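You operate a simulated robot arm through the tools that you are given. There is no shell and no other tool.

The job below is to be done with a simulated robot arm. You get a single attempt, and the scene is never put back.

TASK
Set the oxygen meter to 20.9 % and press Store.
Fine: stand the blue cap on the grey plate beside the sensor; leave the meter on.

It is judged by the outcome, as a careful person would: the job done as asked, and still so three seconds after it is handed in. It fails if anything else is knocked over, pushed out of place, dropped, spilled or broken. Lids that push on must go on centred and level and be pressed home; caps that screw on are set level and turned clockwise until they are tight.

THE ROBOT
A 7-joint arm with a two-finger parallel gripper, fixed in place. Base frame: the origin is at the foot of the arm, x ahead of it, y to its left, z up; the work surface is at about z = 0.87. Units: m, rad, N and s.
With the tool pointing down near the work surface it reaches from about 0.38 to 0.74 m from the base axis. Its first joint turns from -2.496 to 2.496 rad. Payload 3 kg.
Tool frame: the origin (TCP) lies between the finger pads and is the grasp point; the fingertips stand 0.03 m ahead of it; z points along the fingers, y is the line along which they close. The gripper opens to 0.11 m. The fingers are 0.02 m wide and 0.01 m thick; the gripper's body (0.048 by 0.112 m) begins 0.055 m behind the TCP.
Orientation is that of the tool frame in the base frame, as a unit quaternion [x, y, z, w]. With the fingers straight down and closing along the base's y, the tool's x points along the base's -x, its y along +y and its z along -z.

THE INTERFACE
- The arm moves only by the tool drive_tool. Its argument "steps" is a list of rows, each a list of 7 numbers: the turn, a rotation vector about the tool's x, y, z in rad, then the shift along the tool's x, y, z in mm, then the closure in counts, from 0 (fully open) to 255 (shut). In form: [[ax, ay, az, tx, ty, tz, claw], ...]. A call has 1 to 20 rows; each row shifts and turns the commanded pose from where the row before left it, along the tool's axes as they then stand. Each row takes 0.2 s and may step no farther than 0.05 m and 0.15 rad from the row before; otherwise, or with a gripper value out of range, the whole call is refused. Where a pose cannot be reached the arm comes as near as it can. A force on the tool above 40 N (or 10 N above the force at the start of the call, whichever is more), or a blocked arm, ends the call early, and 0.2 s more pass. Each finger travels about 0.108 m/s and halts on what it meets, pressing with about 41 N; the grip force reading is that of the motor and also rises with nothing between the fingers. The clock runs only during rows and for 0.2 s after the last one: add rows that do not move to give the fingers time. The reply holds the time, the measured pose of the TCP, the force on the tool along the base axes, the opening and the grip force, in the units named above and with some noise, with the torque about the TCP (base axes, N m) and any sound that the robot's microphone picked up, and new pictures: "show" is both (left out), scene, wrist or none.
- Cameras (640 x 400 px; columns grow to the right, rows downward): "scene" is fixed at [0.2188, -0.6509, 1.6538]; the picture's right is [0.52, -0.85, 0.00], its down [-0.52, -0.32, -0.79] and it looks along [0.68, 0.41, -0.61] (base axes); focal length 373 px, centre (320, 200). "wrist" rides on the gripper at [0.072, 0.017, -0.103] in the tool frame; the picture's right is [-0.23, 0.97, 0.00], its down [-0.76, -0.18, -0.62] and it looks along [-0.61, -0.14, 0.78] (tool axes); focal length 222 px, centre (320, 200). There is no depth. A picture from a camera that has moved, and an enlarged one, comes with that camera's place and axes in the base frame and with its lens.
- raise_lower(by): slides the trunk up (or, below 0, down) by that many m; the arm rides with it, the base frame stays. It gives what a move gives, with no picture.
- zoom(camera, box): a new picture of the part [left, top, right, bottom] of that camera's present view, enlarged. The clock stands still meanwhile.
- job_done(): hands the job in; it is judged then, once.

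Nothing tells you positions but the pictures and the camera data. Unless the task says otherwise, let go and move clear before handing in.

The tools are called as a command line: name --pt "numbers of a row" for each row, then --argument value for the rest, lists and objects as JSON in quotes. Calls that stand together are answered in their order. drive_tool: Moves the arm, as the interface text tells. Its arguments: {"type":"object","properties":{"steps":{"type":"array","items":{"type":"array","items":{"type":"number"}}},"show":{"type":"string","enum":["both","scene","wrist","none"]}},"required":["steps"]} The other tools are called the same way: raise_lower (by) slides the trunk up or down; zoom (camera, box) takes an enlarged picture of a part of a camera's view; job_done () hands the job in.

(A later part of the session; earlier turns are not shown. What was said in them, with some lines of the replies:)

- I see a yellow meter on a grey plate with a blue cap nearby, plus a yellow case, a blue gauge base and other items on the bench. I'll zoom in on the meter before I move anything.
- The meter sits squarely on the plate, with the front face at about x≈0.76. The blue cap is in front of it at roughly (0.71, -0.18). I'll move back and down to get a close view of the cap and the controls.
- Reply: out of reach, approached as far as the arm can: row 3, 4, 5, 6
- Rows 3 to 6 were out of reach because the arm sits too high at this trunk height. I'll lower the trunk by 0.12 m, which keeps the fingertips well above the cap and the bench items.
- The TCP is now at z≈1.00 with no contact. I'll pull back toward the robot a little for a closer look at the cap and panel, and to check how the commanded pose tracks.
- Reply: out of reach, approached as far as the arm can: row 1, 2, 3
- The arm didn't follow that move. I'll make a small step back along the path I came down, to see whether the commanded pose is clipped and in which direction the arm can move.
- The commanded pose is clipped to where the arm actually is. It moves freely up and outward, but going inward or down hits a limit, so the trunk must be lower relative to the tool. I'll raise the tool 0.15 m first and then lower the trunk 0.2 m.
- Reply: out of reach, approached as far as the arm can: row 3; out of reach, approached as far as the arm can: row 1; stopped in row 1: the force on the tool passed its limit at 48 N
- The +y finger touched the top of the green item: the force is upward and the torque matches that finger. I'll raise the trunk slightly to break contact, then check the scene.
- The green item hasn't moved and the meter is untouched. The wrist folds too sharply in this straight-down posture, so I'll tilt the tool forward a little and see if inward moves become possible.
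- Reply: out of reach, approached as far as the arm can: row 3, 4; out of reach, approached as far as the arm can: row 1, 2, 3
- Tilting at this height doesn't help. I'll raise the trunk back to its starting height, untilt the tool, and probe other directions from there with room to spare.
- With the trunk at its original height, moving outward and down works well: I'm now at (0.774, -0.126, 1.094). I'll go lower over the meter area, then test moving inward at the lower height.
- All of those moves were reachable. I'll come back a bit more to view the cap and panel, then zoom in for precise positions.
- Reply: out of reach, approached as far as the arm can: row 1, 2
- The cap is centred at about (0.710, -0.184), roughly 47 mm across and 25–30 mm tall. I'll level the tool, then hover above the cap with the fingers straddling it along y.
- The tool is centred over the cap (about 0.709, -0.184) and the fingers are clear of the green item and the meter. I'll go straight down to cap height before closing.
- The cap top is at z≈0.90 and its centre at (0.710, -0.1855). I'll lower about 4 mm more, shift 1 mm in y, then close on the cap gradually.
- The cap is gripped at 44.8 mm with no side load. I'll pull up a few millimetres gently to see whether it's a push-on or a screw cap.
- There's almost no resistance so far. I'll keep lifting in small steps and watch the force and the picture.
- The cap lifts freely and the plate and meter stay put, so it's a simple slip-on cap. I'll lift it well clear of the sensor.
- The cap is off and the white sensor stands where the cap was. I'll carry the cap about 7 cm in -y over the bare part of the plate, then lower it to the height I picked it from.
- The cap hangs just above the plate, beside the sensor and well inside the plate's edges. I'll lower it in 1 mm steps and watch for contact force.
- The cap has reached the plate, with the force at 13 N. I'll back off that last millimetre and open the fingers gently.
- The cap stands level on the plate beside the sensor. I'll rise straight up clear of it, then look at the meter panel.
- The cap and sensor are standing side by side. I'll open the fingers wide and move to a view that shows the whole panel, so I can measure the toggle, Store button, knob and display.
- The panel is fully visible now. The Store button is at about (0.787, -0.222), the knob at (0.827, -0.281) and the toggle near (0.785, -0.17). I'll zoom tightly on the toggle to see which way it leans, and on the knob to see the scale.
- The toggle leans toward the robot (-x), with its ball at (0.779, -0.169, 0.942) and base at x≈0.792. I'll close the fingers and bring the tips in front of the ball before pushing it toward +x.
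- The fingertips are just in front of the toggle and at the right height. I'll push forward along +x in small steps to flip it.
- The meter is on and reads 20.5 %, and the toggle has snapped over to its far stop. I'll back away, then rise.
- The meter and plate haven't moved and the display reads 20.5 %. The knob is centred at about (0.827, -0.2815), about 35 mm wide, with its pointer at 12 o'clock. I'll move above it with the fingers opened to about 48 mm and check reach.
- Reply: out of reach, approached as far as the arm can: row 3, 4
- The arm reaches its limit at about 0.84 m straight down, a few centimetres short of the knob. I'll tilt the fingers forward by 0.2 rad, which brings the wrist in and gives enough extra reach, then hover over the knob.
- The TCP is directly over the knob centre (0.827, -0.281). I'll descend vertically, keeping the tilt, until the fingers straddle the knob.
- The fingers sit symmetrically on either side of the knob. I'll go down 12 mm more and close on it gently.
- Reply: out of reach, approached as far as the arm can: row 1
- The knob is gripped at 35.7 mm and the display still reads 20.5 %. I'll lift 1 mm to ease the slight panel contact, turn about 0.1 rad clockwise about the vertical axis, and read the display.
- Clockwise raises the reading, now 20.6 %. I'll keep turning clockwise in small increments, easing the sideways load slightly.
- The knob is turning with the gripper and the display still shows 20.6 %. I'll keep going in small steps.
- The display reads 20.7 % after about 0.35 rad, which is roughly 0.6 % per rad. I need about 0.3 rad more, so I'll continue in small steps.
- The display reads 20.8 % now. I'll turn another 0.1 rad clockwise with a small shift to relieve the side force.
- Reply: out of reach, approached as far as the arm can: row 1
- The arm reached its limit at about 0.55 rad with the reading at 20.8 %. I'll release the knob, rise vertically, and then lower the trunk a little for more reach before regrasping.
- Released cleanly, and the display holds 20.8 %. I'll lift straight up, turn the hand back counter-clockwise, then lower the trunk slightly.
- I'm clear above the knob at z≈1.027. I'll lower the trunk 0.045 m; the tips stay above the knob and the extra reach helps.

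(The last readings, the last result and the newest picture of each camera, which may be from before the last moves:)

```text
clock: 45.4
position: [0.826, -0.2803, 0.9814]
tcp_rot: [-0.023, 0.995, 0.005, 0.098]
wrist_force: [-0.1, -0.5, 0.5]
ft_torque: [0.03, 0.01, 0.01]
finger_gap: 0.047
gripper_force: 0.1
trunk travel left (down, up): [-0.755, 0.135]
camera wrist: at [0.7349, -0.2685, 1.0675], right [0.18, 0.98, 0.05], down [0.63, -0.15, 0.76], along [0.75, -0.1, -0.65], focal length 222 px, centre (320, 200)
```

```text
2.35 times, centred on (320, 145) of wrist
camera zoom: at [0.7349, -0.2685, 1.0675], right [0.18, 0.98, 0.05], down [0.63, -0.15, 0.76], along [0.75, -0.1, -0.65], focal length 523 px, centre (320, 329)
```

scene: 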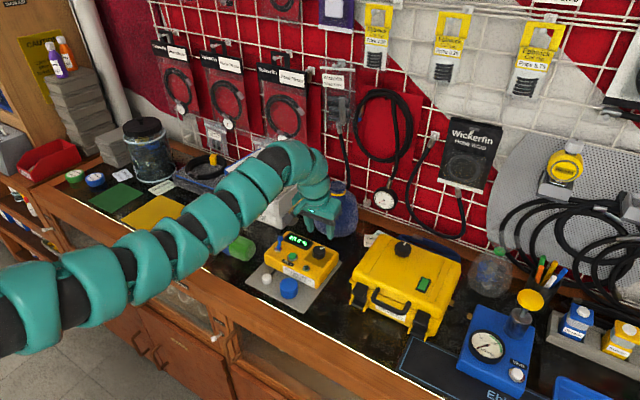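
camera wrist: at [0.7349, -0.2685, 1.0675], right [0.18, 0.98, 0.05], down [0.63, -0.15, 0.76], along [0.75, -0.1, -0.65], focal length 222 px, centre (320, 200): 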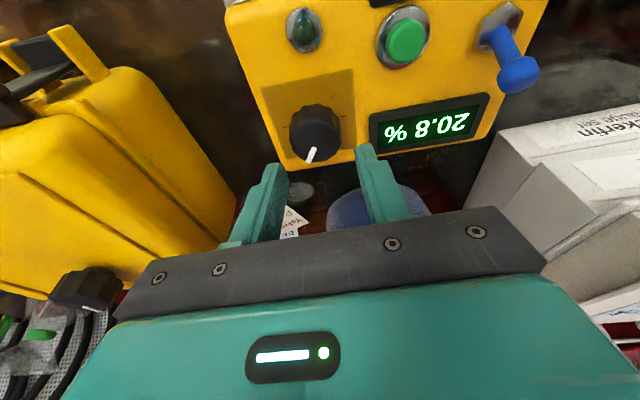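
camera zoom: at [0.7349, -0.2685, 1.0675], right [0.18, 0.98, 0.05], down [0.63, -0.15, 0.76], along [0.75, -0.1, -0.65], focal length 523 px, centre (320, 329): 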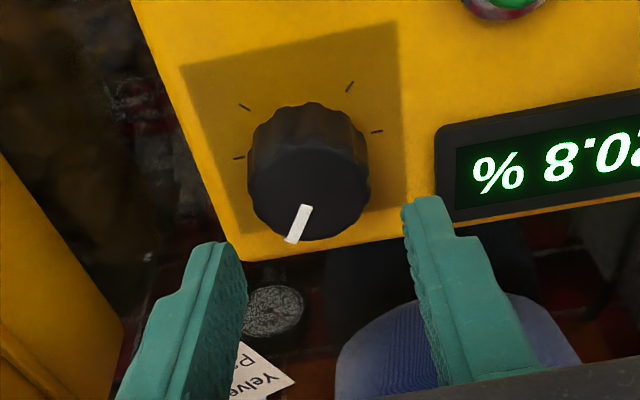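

I have reach now, and the knob pointer has moved clockwise as expected. I'll descend vertically about 30 mm and regrasp.

drive_tool --pt "0 0 0 3 -0.3 14.7 146" --pt "0 0 0 2.6 -0.3 13 146" --show "none"

drive_tool --pt "0 0 0 0 0 0 160" --pt "0 0 0 0 0 0 172" --pt "0 0 0 0 0 0 182" --pt "0 0 0 0 0 0 190" --show "none"

zoom --camera "wrist" --box '[240, 80, 500, 250]'

```text
clock: 46.0
position: [0.8266, -0.2801, 0.9536]
tcp_rot: [-0.023, 0.995, 0.004, 0.099]
wrist_force: [-0.3, 0.5, 0.5]
ft_torque: [-0.01, 0.0, 0.0]
finger_gap: 0.0471
gripper_force: 0.1
trunk travel left (down, up): [-0.755, 0.135]
```

```text
clock: 47.0
position: [0.8269, -0.2806, 0.955]
tcp_rot: [-0.023, 0.995, 0.004, 0.098]
wrist_force: [-0.4, 3.2, -2.4]
ft_torque: [-0.4, -0.18, -0.02]
finger_gap: 0.0354
gripper_force: 45.1
trunk travel left (down, up): [-0.755, 0.135]
```

```text
2.35 times, centred on (370, 165) of wrist
camera zoom: at [0.7353, -0.268, 1.0398], right [0.18, 0.98, 0.05], down [0.63, -0.15, 0.76], along [0.75, -0.1, -0.65], focal length 523 px, centre (202, 282)
```

zoom: 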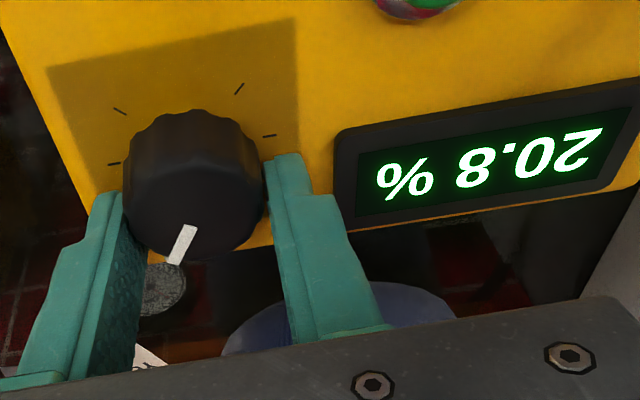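

Regrasped, still at 20.8 %. I'll turn clockwise 0.08 rad and read again.

drive_tool --pt "0.008 0 0.0392 0 0.1 0 190" --pt "0.008 0 0.0392 0 0.1 0 190" --show "none"

zoom --camera "wrist" --box '[240, 80, 500, 250]'

```text
clock: 47.6
position: [0.8277, -0.2802, 0.9541]
tcp_rot: [0.017, 0.995, 0.0, 0.098]
wrist_force: [1.2, 2.8, 0.1]
ft_torque: [0.17, 0.29, -0.03]
finger_gap: 0.0353
gripper_force: 44.9
trunk travel left (down, up): [-0.755, 0.135]
```

```text
2.35 times, centred on (370, 165) of wrist
camera zoom: at [0.7365, -0.2611, 1.0397], right [0.26, 0.97, 0.05], down [0.62, -0.2, 0.76], along [0.74, -0.16, -0.65], focal length 523 px, centre (202, 282)
```

zoom: 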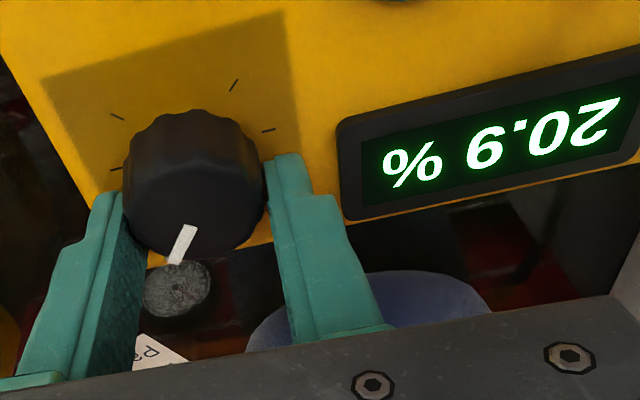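

It reads 20.9 %. I'll add a small 0.04 rad turn to sit near the middle of the 20.9 band, then check again before releasing.

drive_tool --pt "0.008 0 0.0392 0 -0.1 0 190" --pt "0 0 0 0 0 0 190" --show "none"

zoom --camera "wrist" --box '[240, 80, 500, 250]'

```text
clock: 48.2
position: [0.828, -0.2814, 0.9545]
tcp_rot: [0.037, 0.994, -0.002, 0.099]
wrist_force: [1.4, 0.8, 2.0]
ft_torque: [-0.15, 0.75, -0.02]
finger_gap: 0.0352
gripper_force: 45.1
trunk travel left (down, up): [-0.755, 0.135]
```

```text
2.35 times, centred on (370, 165) of wrist
camera zoom: at [0.7374, -0.2577, 1.0397], right [0.29, 0.95, 0.05], down [0.61, -0.23, 0.76], along [0.74, -0.19, -0.65], focal length 523 px, centre (202, 282)
```

zoom: 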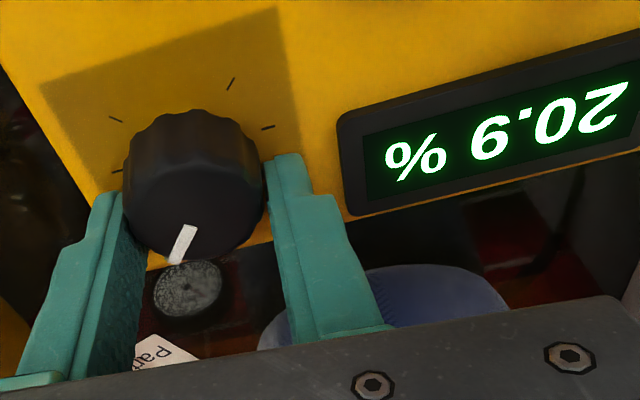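

It reads a steady 20.9 %. I'll open gently, lift straight up off the knob, and confirm that the reading holds.

drive_tool --pt "0 0 0 0 0 0 178" --pt "0 0 0 0 0 0 162" --pt "0 0 0 0 0 0 148" --pt "0 0 0 0 0 0 146" --pt "0 0 0 -4 0 -19.6 146" --pt "0 0 0 -5 0 -24.5 146" --pt "0 0 0 -5 0 -24.5 146" --show "both"

zoom --camera "scene" --box '[250, 205, 350, 285]'

zoom --camera "wrist" --box '[240, 60, 500, 230]'

```text
clock: 49.8
position: [0.8267, -0.2792, 1.026]
tcp_rot: [0.037, 0.994, -0.002, 0.098]
wrist_force: [-0.1, -0.3, -1.3]
ft_torque: [0.02, -0.01, -0.02]
finger_gap: 0.0469
gripper_force: 0.0
trunk travel left (down, up): [-0.755, 0.135]
camera wrist: at [0.7361, -0.2557, 1.1104], right [0.29, 0.95, 0.05], down [0.61, -0.23, 0.76], along [0.74, -0.19, -0.65], focal length 222 px, centre (320, 200)
```

scene: 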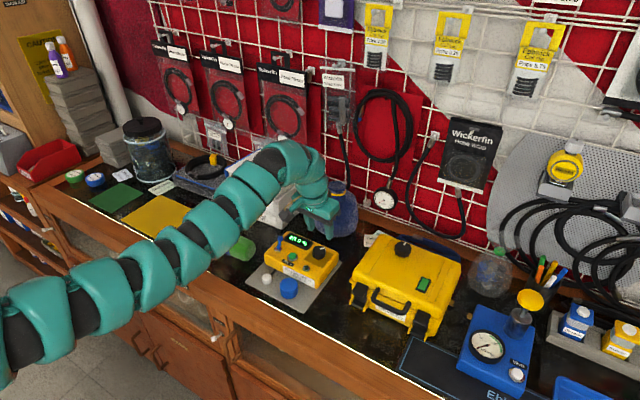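
wrist: 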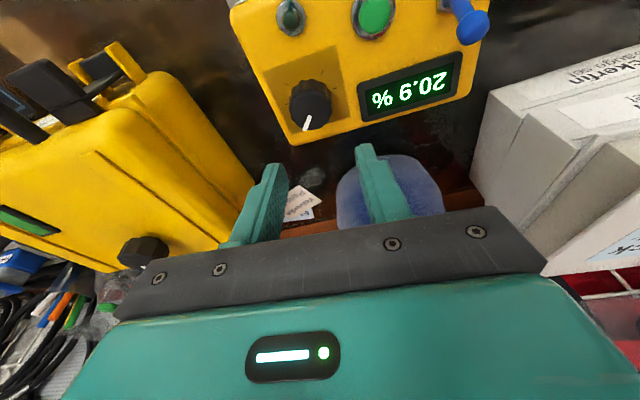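

```text
5.00 times, centred on (300, 245) of scene
camera zoom: at [0.2188, -0.6509, 1.6538], right [0.52, -0.85, 0.0], down [-0.52, -0.32, -0.79], along [0.68, 0.41, -0.61], focal length 1865 px, centre (420, -25)
```

zoom: 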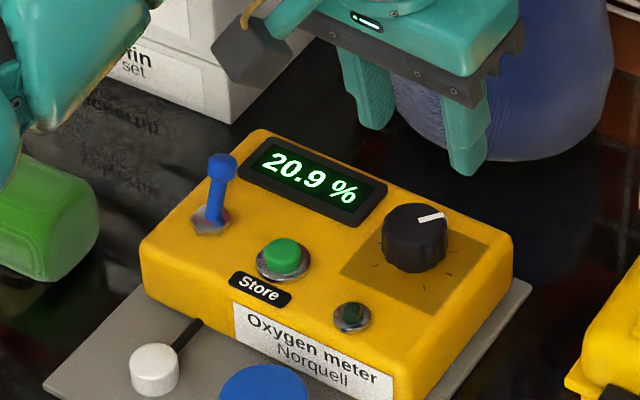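

```text
2.35 times, centred on (370, 145) of wrist
camera zoom: at [0.7361, -0.2557, 1.1104], right [0.29, 0.95, 0.05], down [0.61, -0.23, 0.76], along [0.74, -0.19, -0.65], focal length 523 px, centre (202, 329)
```

zoom: 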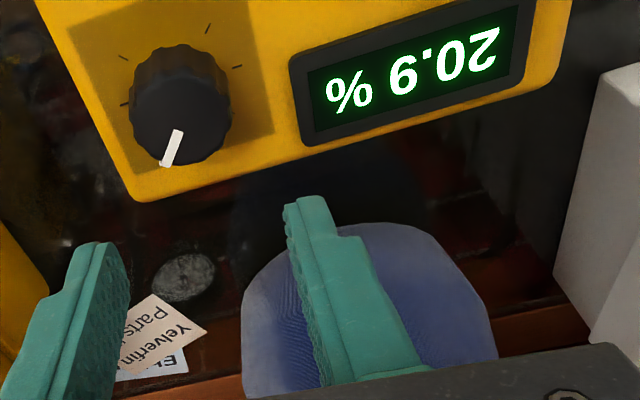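

The reading holds at 20.9 % with the knob free. Next I'll move over the Store button at (0.787, -0.222), straighten the tool and close the fingers.

drive_tool --pt "-0.0149 0 -0.0735 0 0 0 180" --pt "0 0 0 20 28.6 -1 255" --pt "0 0 0 20 28.6 -1 255" --pt "0 0.1 0 0 0 0 255" --pt "0 0.1 0 0 0 0 255" --show "both"

zoom --camera "scene" --box '[250, 205, 350, 285]'

zoom --camera "wrist" --box '[220, 60, 440, 230]'

```text
clock: 51.0
position: [0.7874, -0.2229, 1.0184]
tcp_rot: [-0.002, 1.0, 0.002, -0.001]
wrist_force: [-0.2, 0.5, -0.8]
ft_torque: [0.02, 0.0, 0.01]
finger_gap: 0.0
gripper_force: 37.3
trunk travel left (down, up): [-0.755, 0.135]
camera wrist: at [0.7149, -0.2073, 1.1203], right [0.22, 0.97, 0.0], down [0.76, -0.18, 0.62], along [0.6, -0.14, -0.78], focal length 222 px, centre (320, 200)
```

scene: 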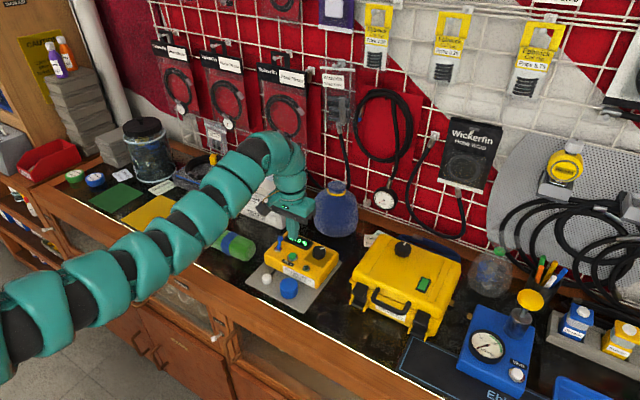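
wrist: 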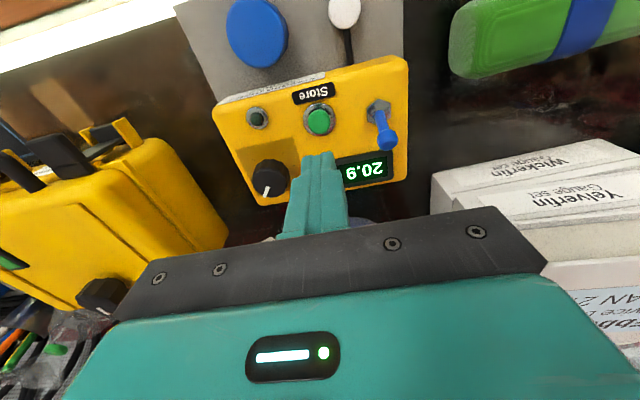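

```text
5.00 times, centred on (300, 245) of scene
camera zoom: at [0.2188, -0.6509, 1.6538], right [0.52, -0.85, 0.0], down [-0.52, -0.32, -0.79], along [0.68, 0.41, -0.61], focal length 1865 px, centre (420, -25)
```

zoom: 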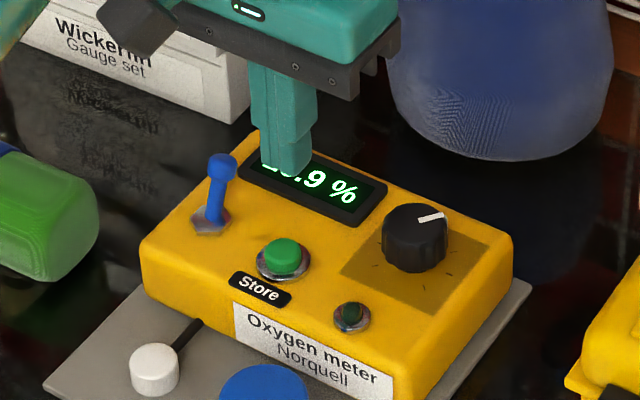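

```text
2.35 times, centred on (330, 145) of wrist
camera zoom: at [0.7149, -0.2073, 1.1203], right [0.22, 0.97, 0.0], down [0.76, -0.18, 0.62], along [0.6, -0.14, -0.78], focal length 523 px, centre (296, 329)
```

zoom: 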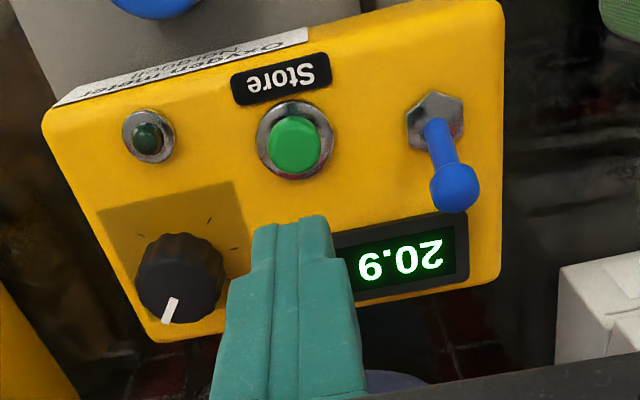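

The closed fingertips are over the Store button, within about 2 mm of its centre. I'll descend to just above it and check alignment before pressing.

drive_tool --pt "0 0 0 2 0.4 25 255" --pt "0 0 0 0 0 22 255" --pt "0 0 0 0 0 12 255" --show "wrist"

zoom --camera "scene" --box '[270, 225, 330, 270]'

zoom --camera "wrist" --box '[240, 80, 400, 220]'

```text
clock: 51.8
position: [0.7848, -0.2242, 0.9594]
tcp_rot: [-0.001, 1.0, 0.002, -0.001]
wrist_force: [-1.2, -0.9, 1.5]
ft_torque: [-0.04, 0.01, -0.01]
finger_gap: 0.0
gripper_force: 38.1
trunk travel left (down, up): [-0.755, 0.135]
heard: click
camera wrist: at [0.713, -0.2079, 1.0614], right [0.23, 0.97, 0.0], down [0.76, -0.18, 0.62], along [0.61, -0.14, -0.78], focal length 222 px, centre (320, 200)
```

wrist: 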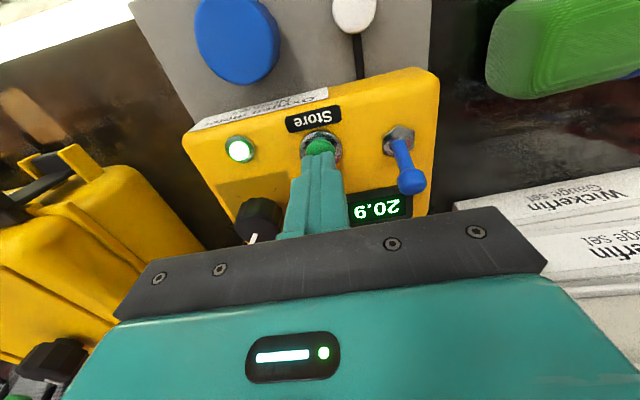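

```text
8.89 times, centred on (300, 248) of scene
camera zoom: at [0.2188, -0.6509, 1.6538], right [0.52, -0.85, 0.0], down [-0.52, -0.32, -0.79], along [0.68, 0.41, -0.61], focal length 3315 px, centre (498, -222)
```

zoom: 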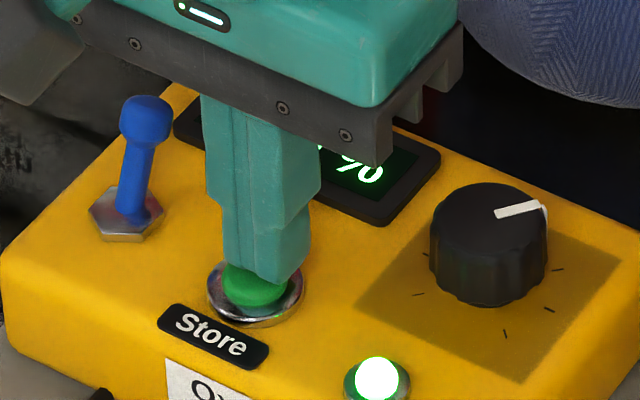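

```text
2.86 times, centred on (320, 150) of wrist
camera zoom: at [0.713, -0.2079, 1.0614], right [0.23, 0.97, 0.0], down [0.76, -0.18, 0.62], along [0.61, -0.14, -0.78], focal length 635 px, centre (320, 343)
```

zoom: 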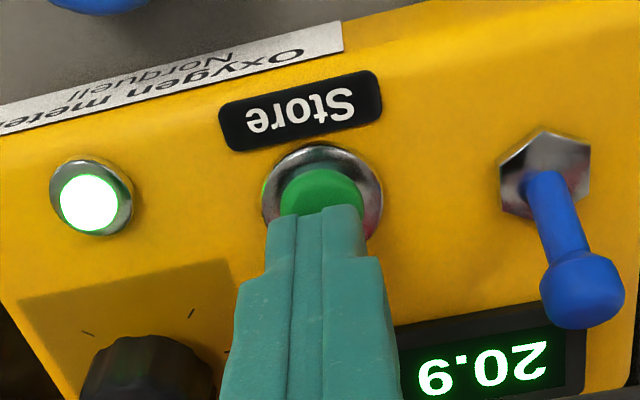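

There was a click and the LED lit green with the display at 20.9 %, so Store has registered. I'll rise straight up and check that everything holds.

drive_tool --pt "0 0 0 0 0 -10 255" --pt "0 0 0 0 0 -30 255" --pt "0 0 0 0 0 -35 255" --show "both"

zoom --camera "scene" --box '[250, 205, 350, 285]'

zoom --camera "wrist" --box '[220, 60, 440, 230]'

```text
clock: 52.6
position: [0.7848, -0.2245, 1.0338]
tcp_rot: [0.0, 1.0, 0.002, 0.0]
wrist_force: [0.5, 0.0, -0.4]
ft_torque: [0.0, 0.01, -0.03]
finger_gap: 0.0002
gripper_force: 37.6
trunk travel left (down, up): [-0.755, 0.135]
camera wrist: at [0.7127, -0.2086, 1.1357], right [0.23, 0.97, 0.0], down [0.76, -0.18, 0.62], along [0.61, -0.14, -0.78], focal length 222 px, centre (320, 200)
```

scene: 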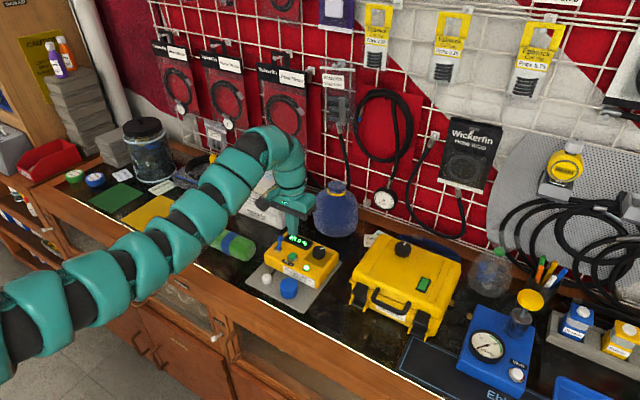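
wrist: 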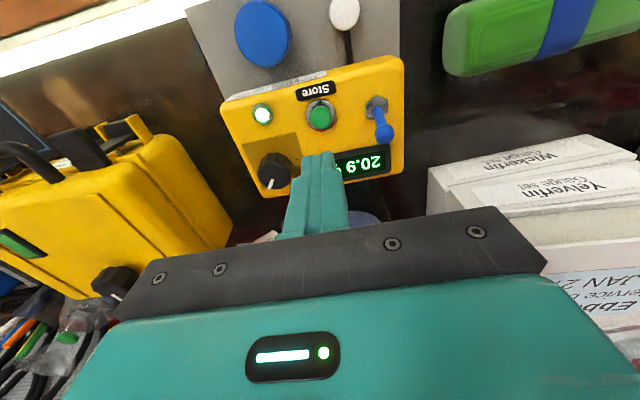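

```text
5.00 times, centred on (300, 245) of scene
camera zoom: at [0.2188, -0.6509, 1.6538], right [0.52, -0.85, 0.0], down [-0.52, -0.32, -0.79], along [0.68, 0.41, -0.61], focal length 1865 px, centre (420, -25)
```

zoom: 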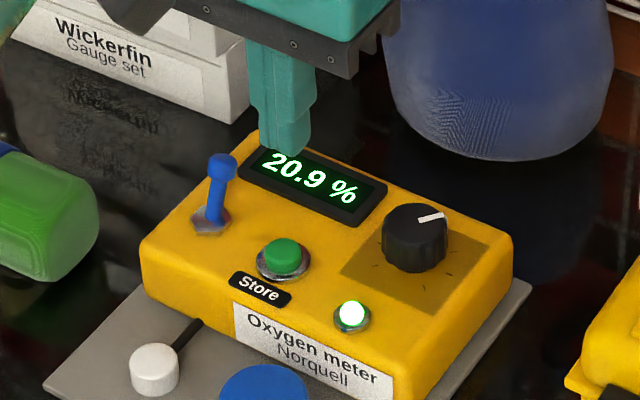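

```text
2.35 times, centred on (330, 145) of wrist
camera zoom: at [0.7127, -0.2086, 1.1357], right [0.23, 0.97, 0.0], down [0.76, -0.18, 0.62], along [0.61, -0.14, -0.78], focal length 523 px, centre (296, 329)
```

zoom: 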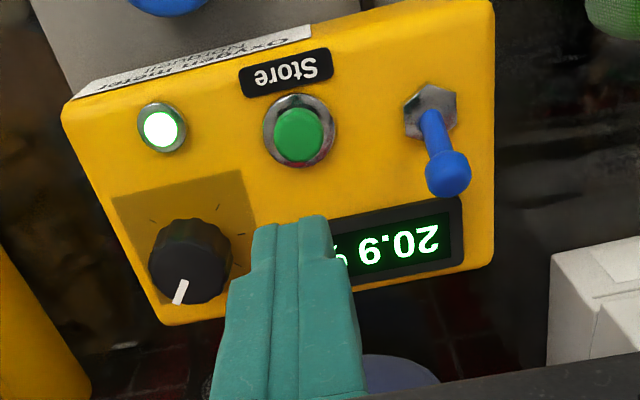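

The LED stays lit and the display still reads 20.9 % with the button released. I'll move the arm clear, wait a moment, and check the whole scene again.

drive_tool --pt "0 0 0 10 15 -25 255" --pt "0 0 0 10 20 -25 200" --pt "0 0 0 0 20 -20 200" --pt "0 0 0 0 0 0 200" --pt "0 0 0 0 0 0 200" --pt "0 0 0 0 0 0 200" --pt "0 0 0 0 0 0 200" --pt "0 0 0 0 0 0 200" --pt "0 0 0 0 0 0 200" --pt "0 0 0 0 0 0 200" --show "both"

zoom --camera "scene" --box '[220, 200, 360, 320]'

```text
clock: 54.8
position: [0.7652, -0.171, 1.1037]
tcp_rot: [-0.001, 1.0, 0.002, -0.001]
wrist_force: [-0.4, 0.2, -0.4]
ft_torque: [0.0, 0.01, 0.02]
finger_gap: 0.0235
gripper_force: 0.0
trunk travel left (down, up): [-0.755, 0.135]
camera wrist: at [0.6929, -0.1543, 1.2053], right [0.23, 0.97, 0.0], down [0.76, -0.18, 0.62], along [0.61, -0.14, -0.78], focal length 222 px, centre (320, 200)
```

scene: 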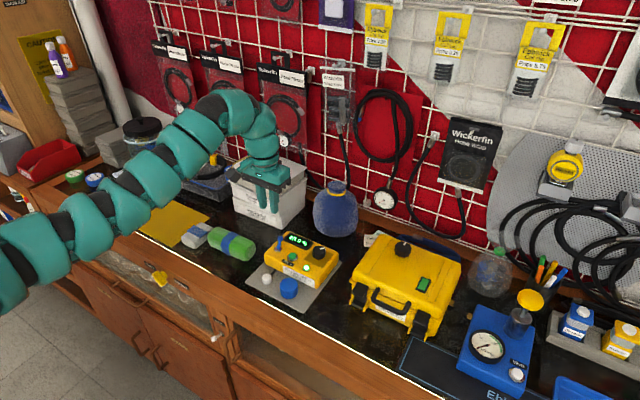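
wrist: 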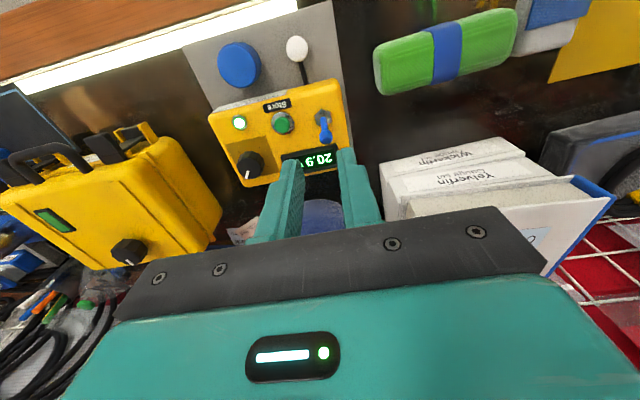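

```text
3.33 times, centred on (290, 260) of scene
camera zoom: at [0.2188, -0.6509, 1.6538], right [0.52, -0.85, 0.0], down [-0.52, -0.32, -0.79], along [0.68, 0.41, -0.61], focal length 1243 px, centre (420, 0)
```

zoom: 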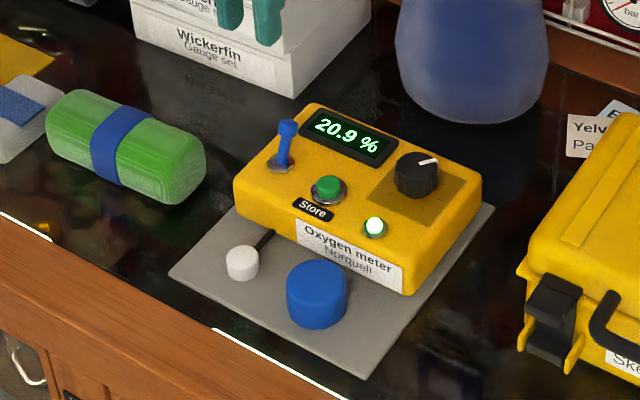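

Everything looks in place. For a final check I'll use the same zoom as at the start to confirm that the green item, plate and meter haven't shifted.

zoom --camera "scene" --box '[230, 210, 360, 320]'

```text
3.64 times, centred on (295, 265) of scene
camera zoom: at [0.2188, -0.6509, 1.6538], right [0.52, -0.85, 0.0], down [-0.52, -0.32, -0.79], along [0.68, 0.41, -0.61], focal length 1356 px, centre (411, -36)
```

zoom: 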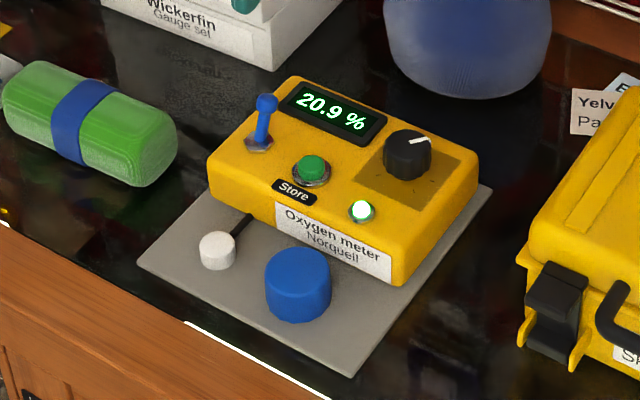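

The meter reads 20.9 % with the stored LED lit and the toggle on, and the cap stands on the plate beside the sensor. The plate and meter haven't moved. The green item I touched earlier is within about 2–3 mm of where it started, so I'll leave it alone. The arm is clear, so I'm handing the job in.

job_done

```text
The job is handed in.
```

The oxygen meter is switched on and set to 20.9 %, and Store is pressed. I heard it click, and the green light beside it stayed lit after I let go. The reading still showed 20.9 % when I handed the job in.

- **Cap:** the blue cap lifted straight off the sensor and now stands level on the grey plate beside it.
- **Green item:** early on, while I was finding the arm's reach, one finger pressed down on the green item next to the meter and tripped the force limit at 48 N. Compared with the first picture, it moved by about 2–3 mm at most. I left it alone rather than risk pushing it further.
- **Everything else:** the plate and meter did not move, I saw nothing else out of place, and the arm is clear of the bench items.
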